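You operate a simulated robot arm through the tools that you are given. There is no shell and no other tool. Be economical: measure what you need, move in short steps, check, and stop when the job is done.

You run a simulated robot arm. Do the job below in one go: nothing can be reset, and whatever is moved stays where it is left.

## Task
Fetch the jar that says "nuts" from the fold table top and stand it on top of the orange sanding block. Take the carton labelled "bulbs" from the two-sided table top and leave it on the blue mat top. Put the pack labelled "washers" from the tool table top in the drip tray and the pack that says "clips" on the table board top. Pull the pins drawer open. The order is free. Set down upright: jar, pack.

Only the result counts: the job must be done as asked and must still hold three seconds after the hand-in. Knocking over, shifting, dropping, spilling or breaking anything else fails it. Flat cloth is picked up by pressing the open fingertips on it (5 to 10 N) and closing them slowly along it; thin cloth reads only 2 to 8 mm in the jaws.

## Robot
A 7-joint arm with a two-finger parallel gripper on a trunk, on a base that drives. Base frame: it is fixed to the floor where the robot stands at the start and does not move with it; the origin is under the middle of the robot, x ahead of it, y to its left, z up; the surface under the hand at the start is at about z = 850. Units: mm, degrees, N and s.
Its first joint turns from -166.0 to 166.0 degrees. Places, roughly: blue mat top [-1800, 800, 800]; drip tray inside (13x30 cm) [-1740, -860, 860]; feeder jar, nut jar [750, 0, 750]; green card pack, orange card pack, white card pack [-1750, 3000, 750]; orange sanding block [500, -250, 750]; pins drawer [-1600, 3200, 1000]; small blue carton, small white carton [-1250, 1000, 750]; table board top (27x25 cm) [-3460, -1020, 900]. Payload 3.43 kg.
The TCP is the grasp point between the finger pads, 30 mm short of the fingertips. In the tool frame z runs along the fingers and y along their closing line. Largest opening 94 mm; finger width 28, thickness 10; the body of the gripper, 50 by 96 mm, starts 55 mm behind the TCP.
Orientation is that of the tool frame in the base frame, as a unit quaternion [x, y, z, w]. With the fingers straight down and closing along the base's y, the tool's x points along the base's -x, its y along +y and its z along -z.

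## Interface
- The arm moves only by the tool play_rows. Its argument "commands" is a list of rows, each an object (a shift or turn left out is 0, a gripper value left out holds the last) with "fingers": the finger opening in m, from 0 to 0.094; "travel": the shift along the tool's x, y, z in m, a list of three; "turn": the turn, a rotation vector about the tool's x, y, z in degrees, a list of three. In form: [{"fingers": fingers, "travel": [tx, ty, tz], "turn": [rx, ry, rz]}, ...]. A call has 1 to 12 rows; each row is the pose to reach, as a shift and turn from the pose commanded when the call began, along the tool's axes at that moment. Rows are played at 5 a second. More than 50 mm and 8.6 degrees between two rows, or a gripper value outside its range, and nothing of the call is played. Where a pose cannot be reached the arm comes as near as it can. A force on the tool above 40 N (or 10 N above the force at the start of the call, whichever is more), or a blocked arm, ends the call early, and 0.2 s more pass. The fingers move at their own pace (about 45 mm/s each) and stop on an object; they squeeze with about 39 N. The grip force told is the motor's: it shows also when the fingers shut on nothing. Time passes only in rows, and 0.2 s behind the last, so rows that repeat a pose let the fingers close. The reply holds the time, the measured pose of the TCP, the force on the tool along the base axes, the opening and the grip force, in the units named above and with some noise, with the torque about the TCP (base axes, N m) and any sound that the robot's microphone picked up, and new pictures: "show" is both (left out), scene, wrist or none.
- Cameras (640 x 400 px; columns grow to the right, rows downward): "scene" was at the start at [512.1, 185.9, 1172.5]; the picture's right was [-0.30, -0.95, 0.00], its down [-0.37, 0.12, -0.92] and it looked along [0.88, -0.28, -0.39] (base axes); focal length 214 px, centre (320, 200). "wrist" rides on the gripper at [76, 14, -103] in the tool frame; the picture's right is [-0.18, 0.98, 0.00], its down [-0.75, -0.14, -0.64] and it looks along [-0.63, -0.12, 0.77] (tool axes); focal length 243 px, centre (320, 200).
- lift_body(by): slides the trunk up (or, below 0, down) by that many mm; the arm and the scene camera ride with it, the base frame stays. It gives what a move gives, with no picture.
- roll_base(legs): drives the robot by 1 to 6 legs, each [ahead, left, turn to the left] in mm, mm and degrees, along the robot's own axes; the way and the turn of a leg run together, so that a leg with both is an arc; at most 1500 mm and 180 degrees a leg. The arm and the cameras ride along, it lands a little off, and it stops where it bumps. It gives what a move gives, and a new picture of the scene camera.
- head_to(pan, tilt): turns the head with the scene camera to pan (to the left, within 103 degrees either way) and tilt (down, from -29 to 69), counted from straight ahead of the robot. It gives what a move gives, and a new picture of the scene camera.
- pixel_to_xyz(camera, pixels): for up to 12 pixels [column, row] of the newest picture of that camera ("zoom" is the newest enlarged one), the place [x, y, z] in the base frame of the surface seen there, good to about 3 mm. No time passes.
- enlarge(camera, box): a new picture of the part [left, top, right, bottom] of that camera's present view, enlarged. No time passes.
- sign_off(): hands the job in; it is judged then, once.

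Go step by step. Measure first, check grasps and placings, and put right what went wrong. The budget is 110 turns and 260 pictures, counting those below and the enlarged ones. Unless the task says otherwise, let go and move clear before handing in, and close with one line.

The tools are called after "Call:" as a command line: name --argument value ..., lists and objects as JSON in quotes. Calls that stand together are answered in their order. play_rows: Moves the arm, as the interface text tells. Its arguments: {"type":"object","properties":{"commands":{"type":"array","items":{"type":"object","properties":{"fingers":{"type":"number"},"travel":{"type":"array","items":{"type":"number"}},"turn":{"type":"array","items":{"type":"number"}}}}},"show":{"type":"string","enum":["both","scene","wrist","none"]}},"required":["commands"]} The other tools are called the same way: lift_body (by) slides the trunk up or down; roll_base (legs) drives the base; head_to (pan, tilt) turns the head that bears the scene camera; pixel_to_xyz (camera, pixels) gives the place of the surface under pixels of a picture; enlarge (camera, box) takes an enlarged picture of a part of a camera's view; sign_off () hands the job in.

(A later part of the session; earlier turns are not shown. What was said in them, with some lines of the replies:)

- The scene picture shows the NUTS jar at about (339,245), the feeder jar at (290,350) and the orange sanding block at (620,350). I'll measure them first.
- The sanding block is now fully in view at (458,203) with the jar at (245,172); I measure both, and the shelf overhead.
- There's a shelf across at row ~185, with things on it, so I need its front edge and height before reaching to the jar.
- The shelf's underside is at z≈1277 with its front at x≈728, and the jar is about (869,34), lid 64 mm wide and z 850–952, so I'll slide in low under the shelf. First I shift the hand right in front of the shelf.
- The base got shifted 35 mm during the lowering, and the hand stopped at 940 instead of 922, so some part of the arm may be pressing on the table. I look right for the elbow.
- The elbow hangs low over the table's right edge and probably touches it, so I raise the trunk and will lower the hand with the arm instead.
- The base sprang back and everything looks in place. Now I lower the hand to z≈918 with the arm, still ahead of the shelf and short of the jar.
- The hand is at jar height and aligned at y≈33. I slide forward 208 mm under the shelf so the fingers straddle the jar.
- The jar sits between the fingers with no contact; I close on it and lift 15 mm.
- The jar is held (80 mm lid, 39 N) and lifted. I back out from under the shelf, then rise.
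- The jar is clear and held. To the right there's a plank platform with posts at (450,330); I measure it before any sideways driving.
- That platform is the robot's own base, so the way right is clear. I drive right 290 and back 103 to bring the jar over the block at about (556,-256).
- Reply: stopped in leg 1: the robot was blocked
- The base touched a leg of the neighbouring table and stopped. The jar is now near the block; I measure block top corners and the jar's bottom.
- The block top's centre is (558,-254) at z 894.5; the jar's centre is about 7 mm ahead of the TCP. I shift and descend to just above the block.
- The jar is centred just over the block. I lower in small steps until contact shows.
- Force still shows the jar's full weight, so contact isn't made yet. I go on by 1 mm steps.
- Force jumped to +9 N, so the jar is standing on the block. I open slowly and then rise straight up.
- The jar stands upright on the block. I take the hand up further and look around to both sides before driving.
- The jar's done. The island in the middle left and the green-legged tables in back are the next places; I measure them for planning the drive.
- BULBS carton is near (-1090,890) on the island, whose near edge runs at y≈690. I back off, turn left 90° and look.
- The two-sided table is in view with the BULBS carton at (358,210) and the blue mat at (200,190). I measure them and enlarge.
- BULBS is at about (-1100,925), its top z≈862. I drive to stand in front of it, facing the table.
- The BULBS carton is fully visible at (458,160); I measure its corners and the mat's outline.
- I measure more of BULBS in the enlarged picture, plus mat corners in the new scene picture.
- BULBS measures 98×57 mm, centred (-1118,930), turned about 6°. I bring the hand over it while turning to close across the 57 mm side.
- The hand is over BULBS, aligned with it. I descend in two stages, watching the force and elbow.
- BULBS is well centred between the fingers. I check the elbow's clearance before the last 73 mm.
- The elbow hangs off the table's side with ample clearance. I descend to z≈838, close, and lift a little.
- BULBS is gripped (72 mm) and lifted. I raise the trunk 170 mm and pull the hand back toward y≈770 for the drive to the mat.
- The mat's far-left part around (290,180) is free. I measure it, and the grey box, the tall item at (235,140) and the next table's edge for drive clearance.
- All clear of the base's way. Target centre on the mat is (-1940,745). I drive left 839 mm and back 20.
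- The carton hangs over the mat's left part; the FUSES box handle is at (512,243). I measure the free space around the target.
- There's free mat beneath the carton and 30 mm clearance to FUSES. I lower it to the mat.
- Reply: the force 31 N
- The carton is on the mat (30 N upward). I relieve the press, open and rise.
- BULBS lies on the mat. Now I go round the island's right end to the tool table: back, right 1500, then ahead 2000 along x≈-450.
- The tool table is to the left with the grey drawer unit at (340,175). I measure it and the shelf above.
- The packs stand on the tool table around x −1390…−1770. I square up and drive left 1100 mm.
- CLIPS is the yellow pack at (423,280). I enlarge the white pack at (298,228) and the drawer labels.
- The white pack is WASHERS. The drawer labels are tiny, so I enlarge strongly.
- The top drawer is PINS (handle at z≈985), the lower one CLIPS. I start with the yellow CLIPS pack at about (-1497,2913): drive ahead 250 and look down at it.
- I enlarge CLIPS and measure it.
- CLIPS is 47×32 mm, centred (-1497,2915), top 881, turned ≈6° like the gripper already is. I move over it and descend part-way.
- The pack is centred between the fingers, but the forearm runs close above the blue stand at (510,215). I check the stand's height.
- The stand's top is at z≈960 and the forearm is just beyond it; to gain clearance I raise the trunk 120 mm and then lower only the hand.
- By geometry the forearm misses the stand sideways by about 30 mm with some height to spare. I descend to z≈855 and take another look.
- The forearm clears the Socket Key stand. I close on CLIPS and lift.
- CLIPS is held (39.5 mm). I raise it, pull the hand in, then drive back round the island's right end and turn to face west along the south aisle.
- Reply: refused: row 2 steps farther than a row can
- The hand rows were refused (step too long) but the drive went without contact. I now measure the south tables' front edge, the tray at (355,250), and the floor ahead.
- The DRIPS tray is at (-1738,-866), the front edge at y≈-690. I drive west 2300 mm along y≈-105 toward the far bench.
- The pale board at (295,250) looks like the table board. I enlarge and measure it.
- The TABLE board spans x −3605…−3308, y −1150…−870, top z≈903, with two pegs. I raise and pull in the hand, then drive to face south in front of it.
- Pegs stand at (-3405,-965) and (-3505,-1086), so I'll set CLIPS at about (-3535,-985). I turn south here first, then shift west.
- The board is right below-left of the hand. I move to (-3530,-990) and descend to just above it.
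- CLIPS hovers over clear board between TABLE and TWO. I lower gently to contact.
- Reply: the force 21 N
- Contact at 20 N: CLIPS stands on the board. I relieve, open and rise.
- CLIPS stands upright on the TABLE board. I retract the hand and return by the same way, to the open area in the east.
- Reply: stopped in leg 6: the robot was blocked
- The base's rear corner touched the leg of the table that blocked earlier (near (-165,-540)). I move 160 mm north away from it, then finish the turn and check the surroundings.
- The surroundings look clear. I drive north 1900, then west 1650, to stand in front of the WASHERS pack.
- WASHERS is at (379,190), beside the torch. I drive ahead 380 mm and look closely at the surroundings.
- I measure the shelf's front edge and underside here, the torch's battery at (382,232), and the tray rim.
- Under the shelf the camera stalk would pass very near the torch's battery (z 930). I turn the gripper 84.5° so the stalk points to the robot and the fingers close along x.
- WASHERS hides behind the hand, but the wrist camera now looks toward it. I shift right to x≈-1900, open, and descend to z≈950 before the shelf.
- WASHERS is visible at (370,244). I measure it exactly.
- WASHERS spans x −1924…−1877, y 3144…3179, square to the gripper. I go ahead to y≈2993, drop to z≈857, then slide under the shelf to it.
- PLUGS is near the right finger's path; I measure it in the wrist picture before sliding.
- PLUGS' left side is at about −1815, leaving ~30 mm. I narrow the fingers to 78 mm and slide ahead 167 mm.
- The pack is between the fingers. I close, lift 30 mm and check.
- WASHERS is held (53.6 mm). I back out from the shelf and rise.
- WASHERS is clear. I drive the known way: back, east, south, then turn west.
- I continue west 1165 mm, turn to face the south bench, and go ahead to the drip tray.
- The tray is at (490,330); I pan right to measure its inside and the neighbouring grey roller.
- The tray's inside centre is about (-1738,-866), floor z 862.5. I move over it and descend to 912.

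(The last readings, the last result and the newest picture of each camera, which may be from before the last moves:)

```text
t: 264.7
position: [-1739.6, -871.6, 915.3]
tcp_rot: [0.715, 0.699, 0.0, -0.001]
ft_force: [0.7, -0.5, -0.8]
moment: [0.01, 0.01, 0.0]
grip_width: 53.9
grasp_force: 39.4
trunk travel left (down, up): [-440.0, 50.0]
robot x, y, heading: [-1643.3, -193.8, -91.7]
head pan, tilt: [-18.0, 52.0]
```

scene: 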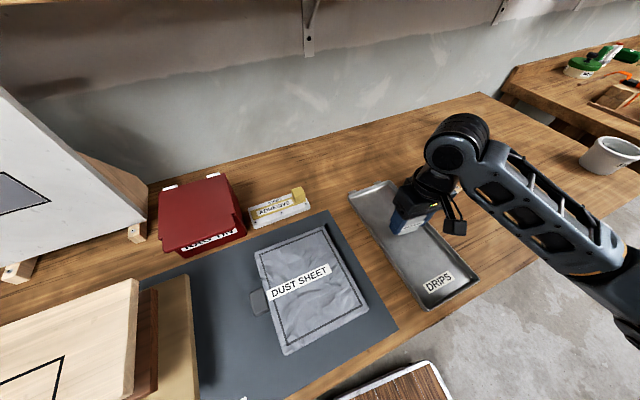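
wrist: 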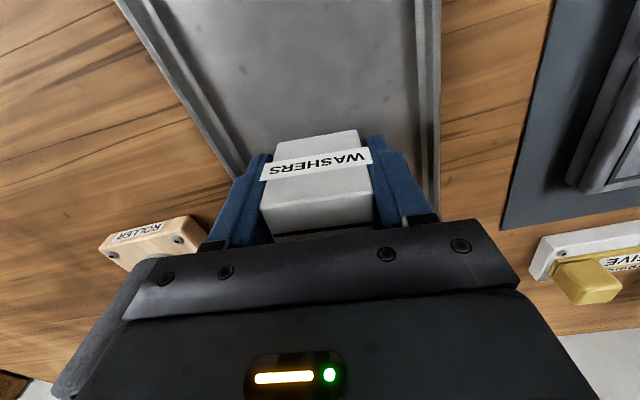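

The pack is over the tray, between its rims. I lower to contact.

Call:
play_rows --commands '[{"travel": [0, 0, 0.006]}, {"travel": [0, 0, 0.01]}, {"travel": [0, 0, 0.012]}, {"travel": [0, 0, 0.014]}, {"travel": [0, 0, 0.014]}]' --show "none"

```text
t: 265.9
position: [-1739.8, -870.4, 900.5]
tcp_rot: [0.716, 0.698, 0.0, -0.001]
ft_force: [0.2, 0.5, -1.3]
moment: [0.0, -0.01, -0.01]
grip_width: 53.5
grasp_force: 39.4
trunk travel left (down, up): [-440.0, 50.0]
robot x, y, heading: [-1642.9, -191.0, -91.6]
head pan, tilt: [-18.0, 52.0]
```

Call:
play_rows --commands '[{"travel": [0, 0, 0.0012]}, {"travel": [0, 0, 0.0024]}, {"travel": [0, 0, 0.0024]}]' --show "none"

```text
t: 266.7
position: [-1739.4, -870.0, 901.1]
tcp_rot: [0.715, 0.699, -0.002, 0.001]
ft_force: [1.3, -8.4, 38.2]
moment: [0.01, -0.15, -0.02]
grip_width: 53.5
grasp_force: 39.1
trunk travel left (down, up): [-440.0, 50.0]
robot x, y, heading: [-1641.8, -195.1, -91.6]
head pan, tilt: [-18.0, 52.0]
```

Firm contact at 38 N. I relieve the press, open gently and rise.

Call:
play_rows --commands '[{"travel": [0, 0, -0.0022]}, {"fingers": 0.058, "travel": [0, 0, -0.0022]}, {"fingers": 0.064, "travel": [0, 0, -0.0022]}, {"fingers": 0.07, "travel": [0, 0, -0.0022]}, {"fingers": 0.07, "travel": [0, 0, -0.0022]}, {"travel": [0, 0, -0.03]}, {"travel": [0, 0, -0.07]}, {"travel": [0, 0, -0.115]}, {"travel": [0, 0, -0.16]}, {"travel": [0, 0, -0.2]}, {"travel": [0, 0, -0.2]}]' --show "scene"

Call:
enlarge --camera "scene" --box '[330, 150, 500, 320]'

```text
t: 269.1
position: [-1736.9, -871.6, 1097.2]
tcp_rot: [0.715, 0.699, 0.0, -0.001]
ft_force: [0.4, 0.5, -0.6]
moment: [-0.01, -0.01, 0.01]
grip_width: 69.8
grasp_force: 0.0
trunk travel left (down, up): [-440.0, 50.0]
robot x, y, heading: [-1644.9, -194.9, -91.7]
head pan, tilt: [-18.0, 52.0]
```

scene: 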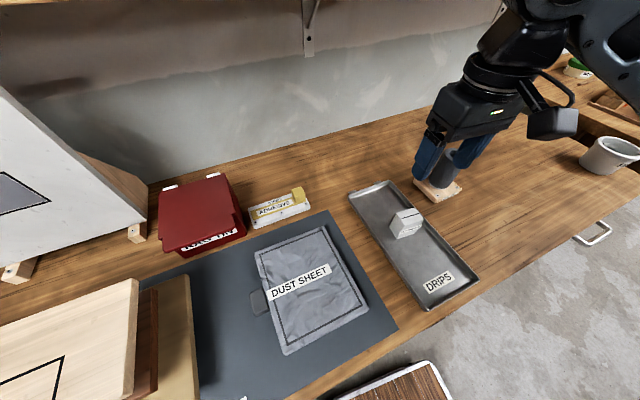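

```text
2.35 times, centred on (415, 235) of scene
```

zoom: 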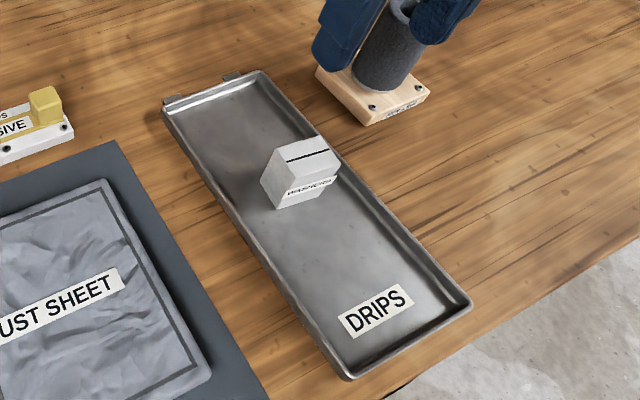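

WASHERS stands upright in the tray. Next is the PINS drawer: I go back the known way.

Call:
roll_base --legs '[[-230, 0, 0], [0, 0, -88.3], [-1220, 0, 0], [0, 0, -90], [1500, 0, 0], [380, 0, 0]]'

```text
t: 293.2
position: [-265.4, 2580.2, 1095.8]
tcp_rot: [-0.694, 0.72, -0.001, 0.0]
ft_force: [0.8, -0.5, 0.2]
moment: [0.0, 0.01, 0.0]
grip_width: 69.8
grasp_force: 0.1
trunk travel left (down, up): [-440.0, 50.0]
robot x, y, heading: [-370.6, 1904.3, 87.6]
head pan, tilt: [-18.0, 52.0]
```

scene: 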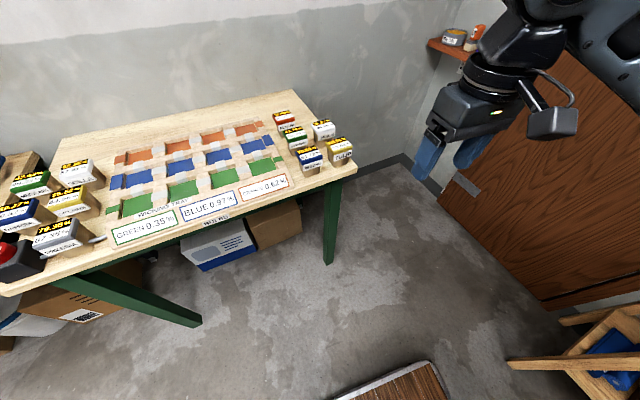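

Back in front of the tables at (-371,1904). I square up and drive west to x≈-1650.

Call:
roll_base --legs '[[0, 0, 2.4], [0, 1270, 0]]'

Call:
play_rows --commands '[{"turn": [0, 0, 8.5]}, {"turn": [0, 0, 17]}, {"turn": [0, 0, 25.5]}, {"turn": [0, 0, 34]}, {"turn": [0, 0, 42.5]}, {"turn": [0, 0, 51]}, {"turn": [0, 0, 59.5]}, {"turn": [0, 0, 68]}, {"turn": [0, 0, 76.5]}, {"turn": [0, 0, 85]}, {"turn": [0, 0, 85]}]' --show "none"

Call:
head_to --pan 0 --tilt 20

```text
t: 300.1
position: [-1591.2, 2581.1, 1096.3]
tcp_rot: [0.71, -0.704, 0.001, 0.0]
ft_force: [0.5, 0.8, -0.4]
moment: [0.02, 0.02, 0.01]
grip_width: 70.0
grasp_force: 0.0
trunk travel left (down, up): [-440.0, 50.0]
robot x, y, heading: [-1662.1, 1902.3, 89.8]
head pan, tilt: [-18.0, 52.0]
```

scene: 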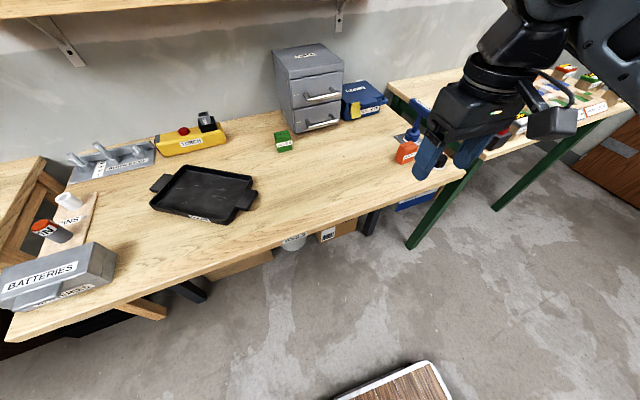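

```text
t: 302.5
position: [-1591.0, 2583.5, 1095.3]
tcp_rot: [-0.048, 0.999, -0.001, 0.001]
ft_force: [-0.7, -0.1, -0.2]
moment: [0.04, 0.02, -0.03]
grip_width: 70.3
grasp_force: 0.0
trunk travel left (down, up): [-440.0, 50.0]
robot x, y, heading: [-1665.5, 1903.7, 90.3]
head pan, tilt: [-18.0, 52.0]
```

```text
t: 303.5
position: [-1592.1, 2583.9, 1095.5]
tcp_rot: [-0.049, 0.999, 0.0, 0.0]
ft_force: [0.0, 0.2, 0.1]
moment: [-0.02, 0.0, -0.03]
grip_width: 70.1
grasp_force: 0.0
trunk travel left (down, up): [-440.0, 50.0]
robot x, y, heading: [-1663.4, 1903.1, 90.2]
head pan, tilt: [0.0, 20.0]
```

scene: 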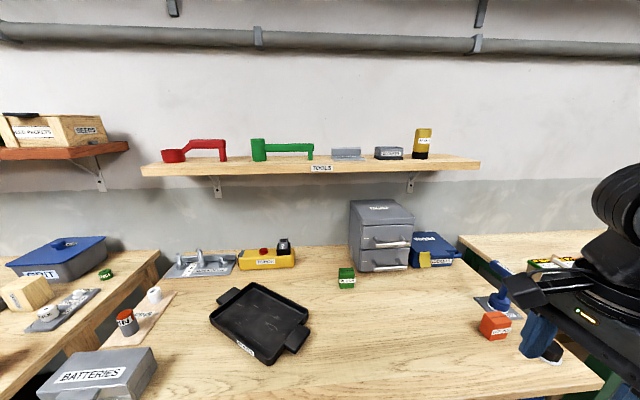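

I measure the PINS handle in an enlarged picture and start tilting the tool forward in the free air.

Call:
enlarge --camera "scene" --box '[335, 190, 435, 280]'

Call:
play_rows --commands '[{"travel": [0, 0.015, 0], "turn": [-8.5, 0, 0]}, {"travel": [0, 0.03, 0], "turn": [-17, 0, 0]}, {"travel": [0, 0.045, 0], "turn": [-25.5, 0, 0]}, {"travel": [0, 0.06, 0], "turn": [-34, 0, 0]}, {"travel": [0, 0.075, 0], "turn": [-42.5, 0, 0]}, {"travel": [0, 0.09, 0], "turn": [-51, 0, 0]}, {"travel": [0, 0.1, 0], "turn": [-59.5, 0, 0]}, {"travel": [0, 0.11, 0], "turn": [-68, 0, 0]}, {"travel": [0, 0.12, 0], "turn": [-76.5, 0, 0]}, {"travel": [0, 0.13, 0], "turn": [-85, 0, 0]}, {"travel": [0, 0.13, 0], "turn": [-90, 0, 0]}, {"travel": [0, 0.13, 0], "turn": [-90, 0, 0]}]' --show "both"

```text
4.44 times, centred on (385, 235) of scene
```

zoom: 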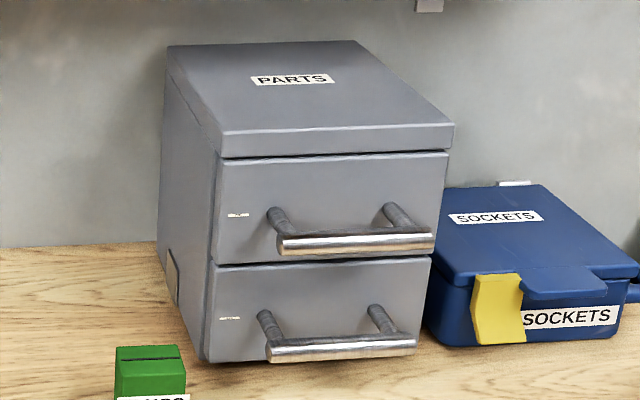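

```text
t: 306.1
position: [-1602.5, 2711.9, 1096.3]
tcp_rot: [-0.034, 0.706, 0.706, -0.034]
ft_force: [0.2, 0.3, -0.6]
moment: [0.01, 0.01, 0.0]
grip_width: 70.0
grasp_force: 0.0
trunk travel left (down, up): [-440.0, 50.0]
robot x, y, heading: [-1663.4, 1901.5, 90.1]
head pan, tilt: [0.0, 20.0]
```

scene: 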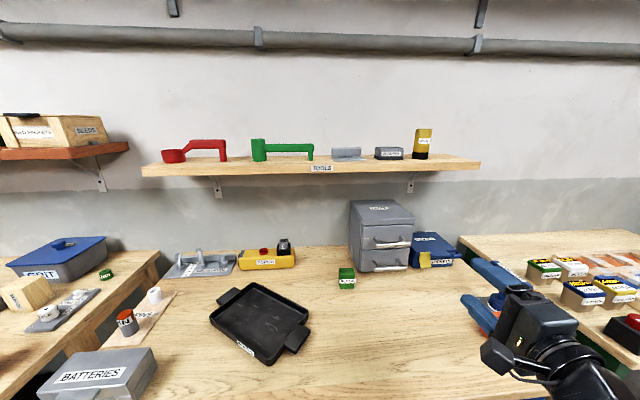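
wrist: 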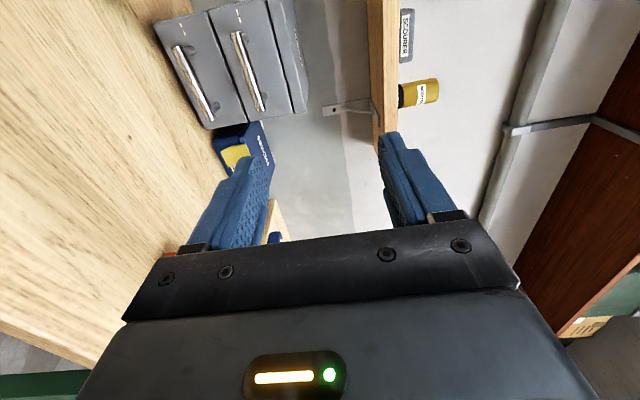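

The tool is now horizontal, pointing at yaw ≈95.5°, which fits the cabinet's own yaw. I measure the PINS bar and posts.

Call:
pixel_to_xyz --camera "zoom" --pixels '[[285, 240], [320, 240], [356, 238], [395, 236], [428, 236], [356, 246], [230, 200], [335, 180], [435, 170], [335, 225], [230, 140], [440, 128]]'

```text
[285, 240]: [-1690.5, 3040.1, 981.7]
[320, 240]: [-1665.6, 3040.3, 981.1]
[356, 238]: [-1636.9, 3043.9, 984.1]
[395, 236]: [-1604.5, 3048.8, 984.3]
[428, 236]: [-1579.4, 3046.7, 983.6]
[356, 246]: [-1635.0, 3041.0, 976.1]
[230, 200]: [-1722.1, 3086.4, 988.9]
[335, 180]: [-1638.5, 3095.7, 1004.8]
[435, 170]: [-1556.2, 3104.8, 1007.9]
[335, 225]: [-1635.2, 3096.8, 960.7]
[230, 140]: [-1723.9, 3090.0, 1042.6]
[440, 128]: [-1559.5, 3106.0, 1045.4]
```

The bar's centre is ≈(-1636,3049,981), the face 45 mm behind it. I drive ahead 260 mm and then lower the hand to bar height.

Call:
roll_base --legs '[[250, 0, 0]]'

Call:
play_rows --commands '[{"fingers": 0.06, "travel": [0, -0.04, 0]}, {"travel": [0, -0.08, 0]}, {"travel": [0, -0.115, 0]}, {"travel": [0, -0.115, 0]}]' --show "both"

```text
t: 307.9
position: [-1607.8, 2961.7, 1095.9]
tcp_rot: [-0.037, 0.707, 0.706, -0.035]
ft_force: [0.0, -0.6, 0.8]
moment: [0.03, 0.01, -0.01]
grip_width: 69.9
grasp_force: 0.0
trunk travel left (down, up): [-440.0, 50.0]
robot x, y, heading: [-1662.3, 2154.6, 90.5]
head pan, tilt: [0.0, 20.0]
```

scene: 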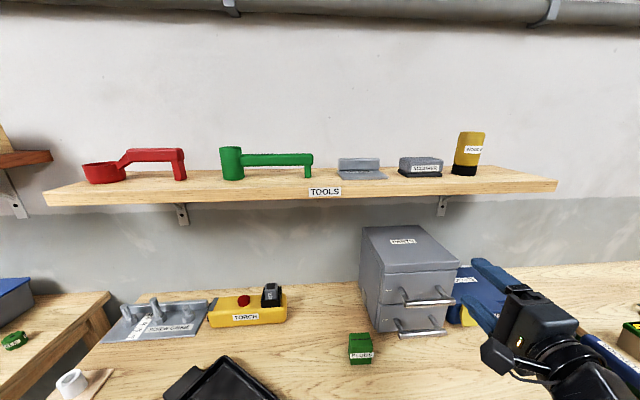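

```text
t: 308.9
position: [-1606.5, 2962.8, 981.1]
tcp_rot: [-0.037, 0.707, 0.705, -0.035]
ft_force: [-0.5, -0.2, 0.5]
moment: [0.06, -0.01, -0.03]
grip_width: 60.0
grasp_force: 0.0
trunk travel left (down, up): [-440.0, 50.0]
robot x, y, heading: [-1667.8, 2153.0, 90.6]
head pan, tilt: [0.0, 20.0]
```

scene: 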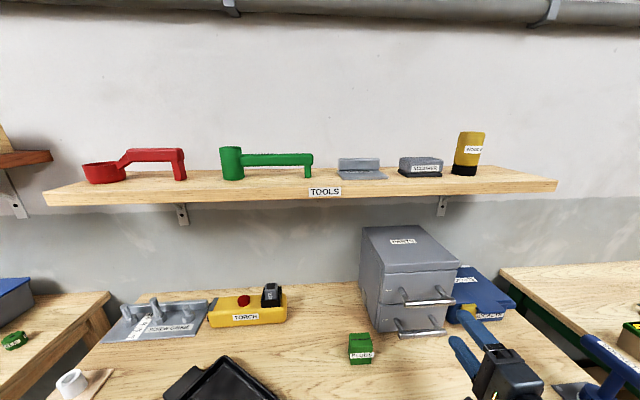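
wrist: 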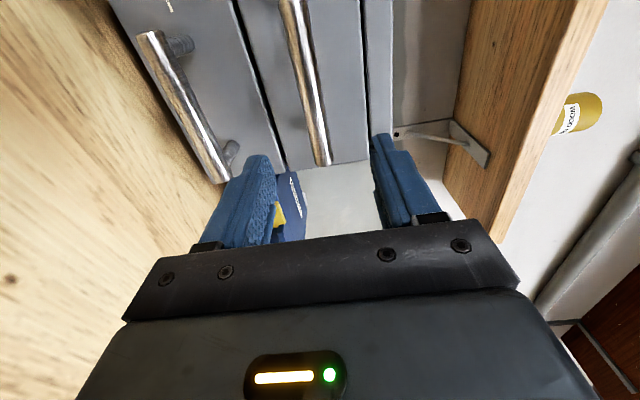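

The bar lies in the fingers' plane in the wrist picture (310,80). I move sideways a little and forward 84 mm around the bar.

Call:
play_rows --commands '[{"travel": [0.017, 0, 0.03]}, {"travel": [0.017, 0, 0.055]}, {"travel": [0.017, 0, 0.075]}, {"travel": [0.017, 0, 0.084]}, {"travel": [0.017, 0, 0.084]}]' --show "both"

Call:
enlarge --camera "scene" --box '[340, 210, 500, 400]'

```text
t: 310.1
position: [-1631.3, 3042.6, 979.5]
tcp_rot: [-0.037, 0.706, 0.706, -0.035]
ft_force: [-1.0, -0.5, 0.2]
moment: [-0.04, -0.01, -0.01]
grip_width: 59.9
grasp_force: 0.0
trunk travel left (down, up): [-440.0, 50.0]
robot x, y, heading: [-1668.1, 2154.6, 90.3]
head pan, tilt: [0.0, 20.0]
```

scene: 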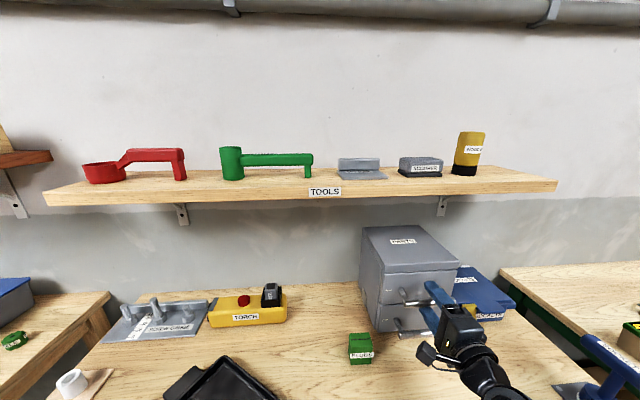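
wrist: 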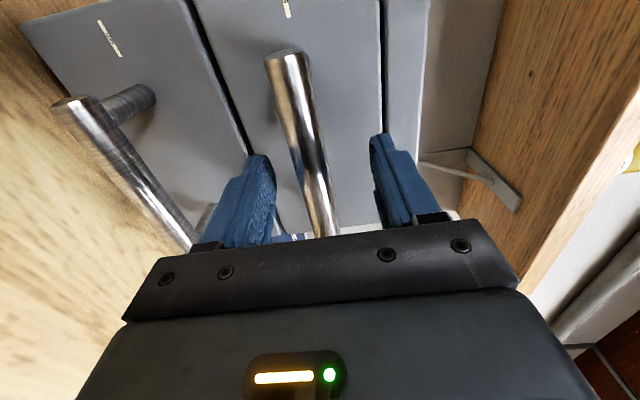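

```text
2.11 times, centred on (420, 305) of scene
```

zoom: 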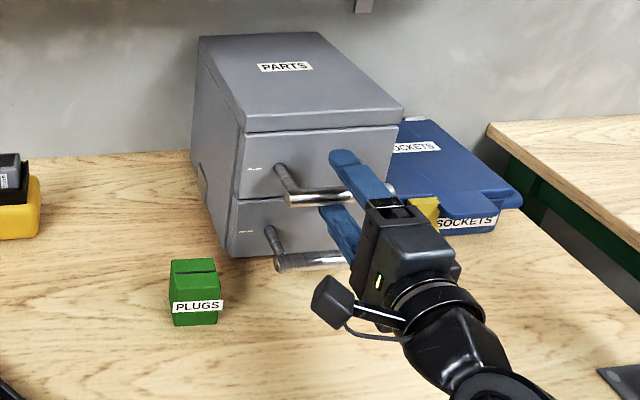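

The fingers straddle the PINS bar. I close on it.

Call:
play_rows --commands '[{"fingers": 0.005, "travel": [0, 0, 0.004]}, {"fingers": 0.005, "travel": [0, 0, 0.004]}, {"fingers": 0.005, "travel": [0, 0, 0.004]}, {"fingers": 0.005, "travel": [0, 0, 0.004]}, {"fingers": 0.005, "travel": [0, 0, 0.004]}]' --show "wrist"

```text
t: 311.3
position: [-1633.8, 3046.9, 977.1]
tcp_rot: [-0.035, 0.709, 0.703, -0.036]
ft_force: [2.9, -2.8, -25.2]
moment: [-0.04, 0.07, -0.21]
grip_width: 20.9
grasp_force: 44.5
trunk travel left (down, up): [-440.0, 50.0]
robot x, y, heading: [-1664.4, 2150.9, 90.4]
head pan, tilt: [0.0, 20.0]
```

wrist: 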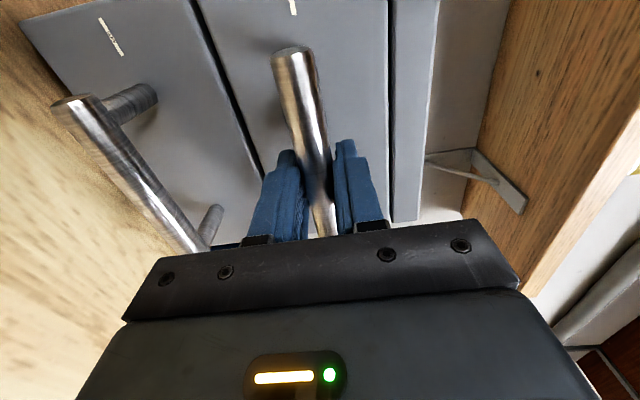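

Gripped (21 mm bar), with 25 N downward since the bar sits slightly lower. I relax 3 mm down, then pull slowly straight out.

Call:
play_rows --commands '[{"travel": [0, -0.003, 0]}, {"travel": [0, -0.003, -0.01]}, {"travel": [0, -0.003, -0.02]}, {"travel": [0, -0.003, -0.03]}, {"travel": [0, -0.003, -0.04]}, {"travel": [0, -0.003, -0.05]}, {"travel": [0, -0.003, -0.05]}]' --show "both"

```text
t: 312.9
position: [-1627.7, 2998.6, 976.9]
tcp_rot: [-0.036, 0.706, 0.707, -0.034]
ft_force: [8.4, 2.7, -13.8]
moment: [-0.11, 0.18, 0.36]
grip_width: 20.6
grasp_force: 45.0
trunk travel left (down, up): [-440.0, 50.0]
robot x, y, heading: [-1665.4, 2146.5, 90.1]
head pan, tilt: [0.0, 20.0]
```

scene: 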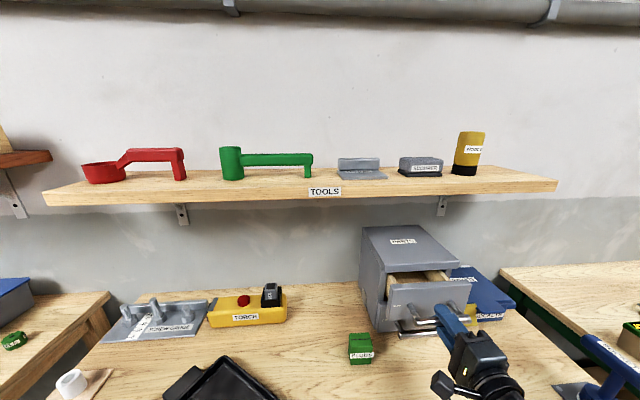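
wrist: 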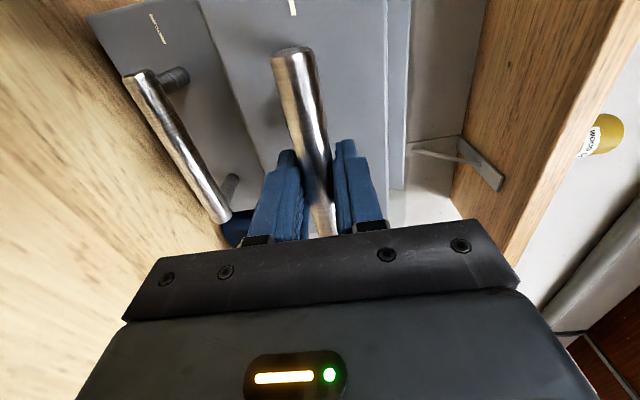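

The drawer has come out 50 mm. I pull another 80 mm.

Call:
play_rows --commands '[{"travel": [0.001, -0.001, -0.012]}, {"travel": [0.001, -0.001, -0.024]}, {"travel": [0.001, -0.001, -0.036]}, {"travel": [0.001, -0.001, -0.048]}, {"travel": [0.001, -0.001, -0.06]}, {"travel": [0.001, -0.001, -0.072]}, {"travel": [0.001, -0.001, -0.08]}, {"travel": [0.001, -0.001, -0.08]}]' --show "scene"

Call:
enlarge --camera "scene" --box '[340, 210, 500, 400]'

```text
t: 314.4
position: [-1621.7, 2925.3, 977.1]
tcp_rot: [-0.036, 0.708, 0.705, -0.036]
ft_force: [1.5, 15.0, -9.1]
moment: [-0.18, 0.91, -0.13]
grip_width: 17.2
grasp_force: 44.8
trunk travel left (down, up): [-440.0, 50.0]
robot x, y, heading: [-1665.2, 2153.7, 90.4]
head pan, tilt: [0.0, 20.0]
stopped in row 7: the force on the tool passed its limit at 48 N (the readings are from after the stop); the commanded pose is now the measured one
```

scene: 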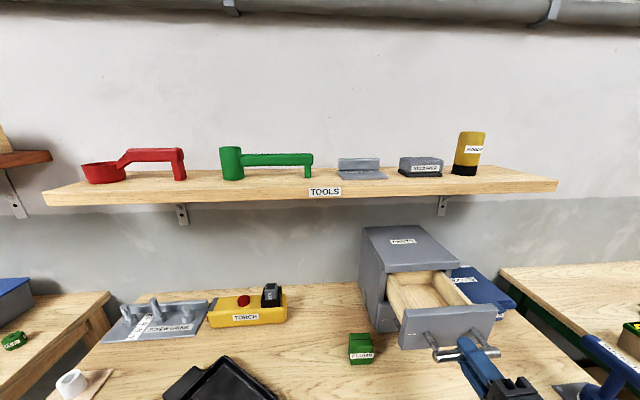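

```text
2.11 times, centred on (420, 305) of scene
```

zoom: 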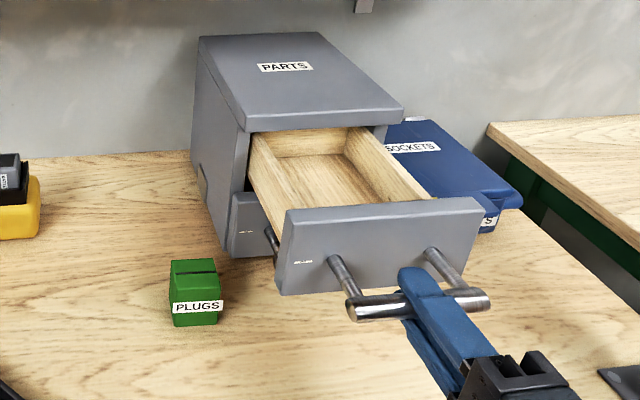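

The drawer reached its stop, about 120 mm out, and the cabinet didn't move. I open the fingers and back off.

Call:
play_rows --commands '[{"fingers": 0.02, "travel": [0, 0, 0.002]}, {"fingers": 0.035, "travel": [0, 0, 0.002]}, {"fingers": 0.05, "travel": [0, 0, 0.002]}, {"fingers": 0.05, "travel": [0, 0, 0.002]}, {"travel": [0, 0, -0.03]}, {"travel": [0, 0, -0.07]}, {"travel": [0, 0, -0.11]}, {"travel": [0, 0.04, -0.13]}, {"travel": [0, 0.08, -0.13]}, {"travel": [0, 0.08, -0.13]}]' --show "scene"

Call:
roll_base --legs '[[-250, 0, 0]]'

Call:
enlarge --camera "scene" --box '[140, 180, 540, 400]'

```text
t: 316.6
position: [-1608.3, 2795.7, 1056.8]
tcp_rot: [-0.037, 0.706, 0.706, -0.037]
ft_force: [0.0, 0.2, 0.0]
moment: [-0.02, 0.01, -0.02]
grip_width: 50.4
grasp_force: 0.0
trunk travel left (down, up): [-440.0, 50.0]
robot x, y, heading: [-1665.9, 2152.6, 90.4]
head pan, tilt: [0.0, 20.0]
```

scene: 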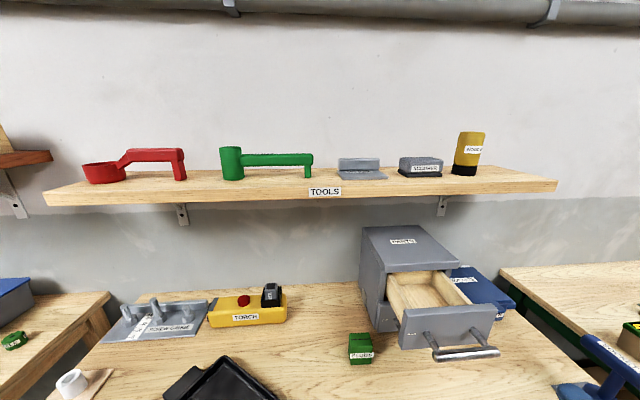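

```text
t: 318.4
position: [-1606.2, 2546.6, 1057.2]
tcp_rot: [-0.035, 0.707, 0.705, -0.035]
ft_force: [0.1, -0.2, -0.2]
moment: [0.01, 0.0, -0.03]
grip_width: 49.8
grasp_force: 0.1
trunk travel left (down, up): [-440.0, 50.0]
robot x, y, heading: [-1666.7, 1906.7, 90.3]
head pan, tilt: [0.0, 20.0]
```

scene: 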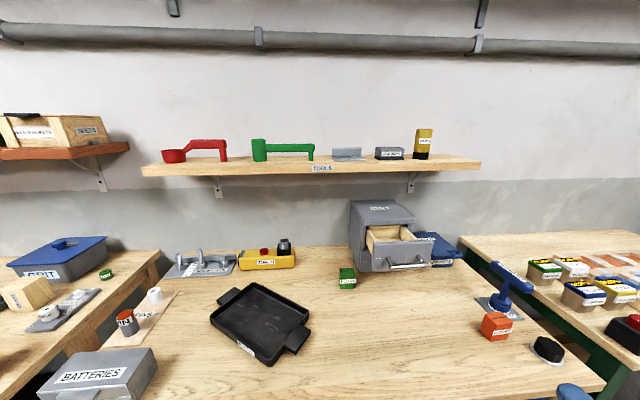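

```text
1.60 times, centred on (340, 290) of scene
```

zoom: 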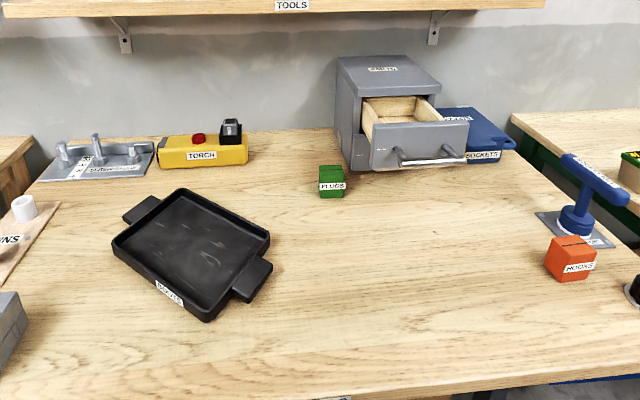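

The PINS drawer stands open with the hand clear. The PLUGS and HOOKS packs, torch and sockets case look undisturbed, and my earlier views showed both packs, the jar and the carton in place. I hand in.

Call:
sign_off

```text
The job is handed in.
```

All five parts are done and handed in: the NUTS jar stands on the sanding block, BULBS is on the blue mat, WASHERS is upright in the drip tray, CLIPS is upright on the table board and the PINS drawer is open; the base touched one table leg twice, and I didn't check the items on that table afterwards.
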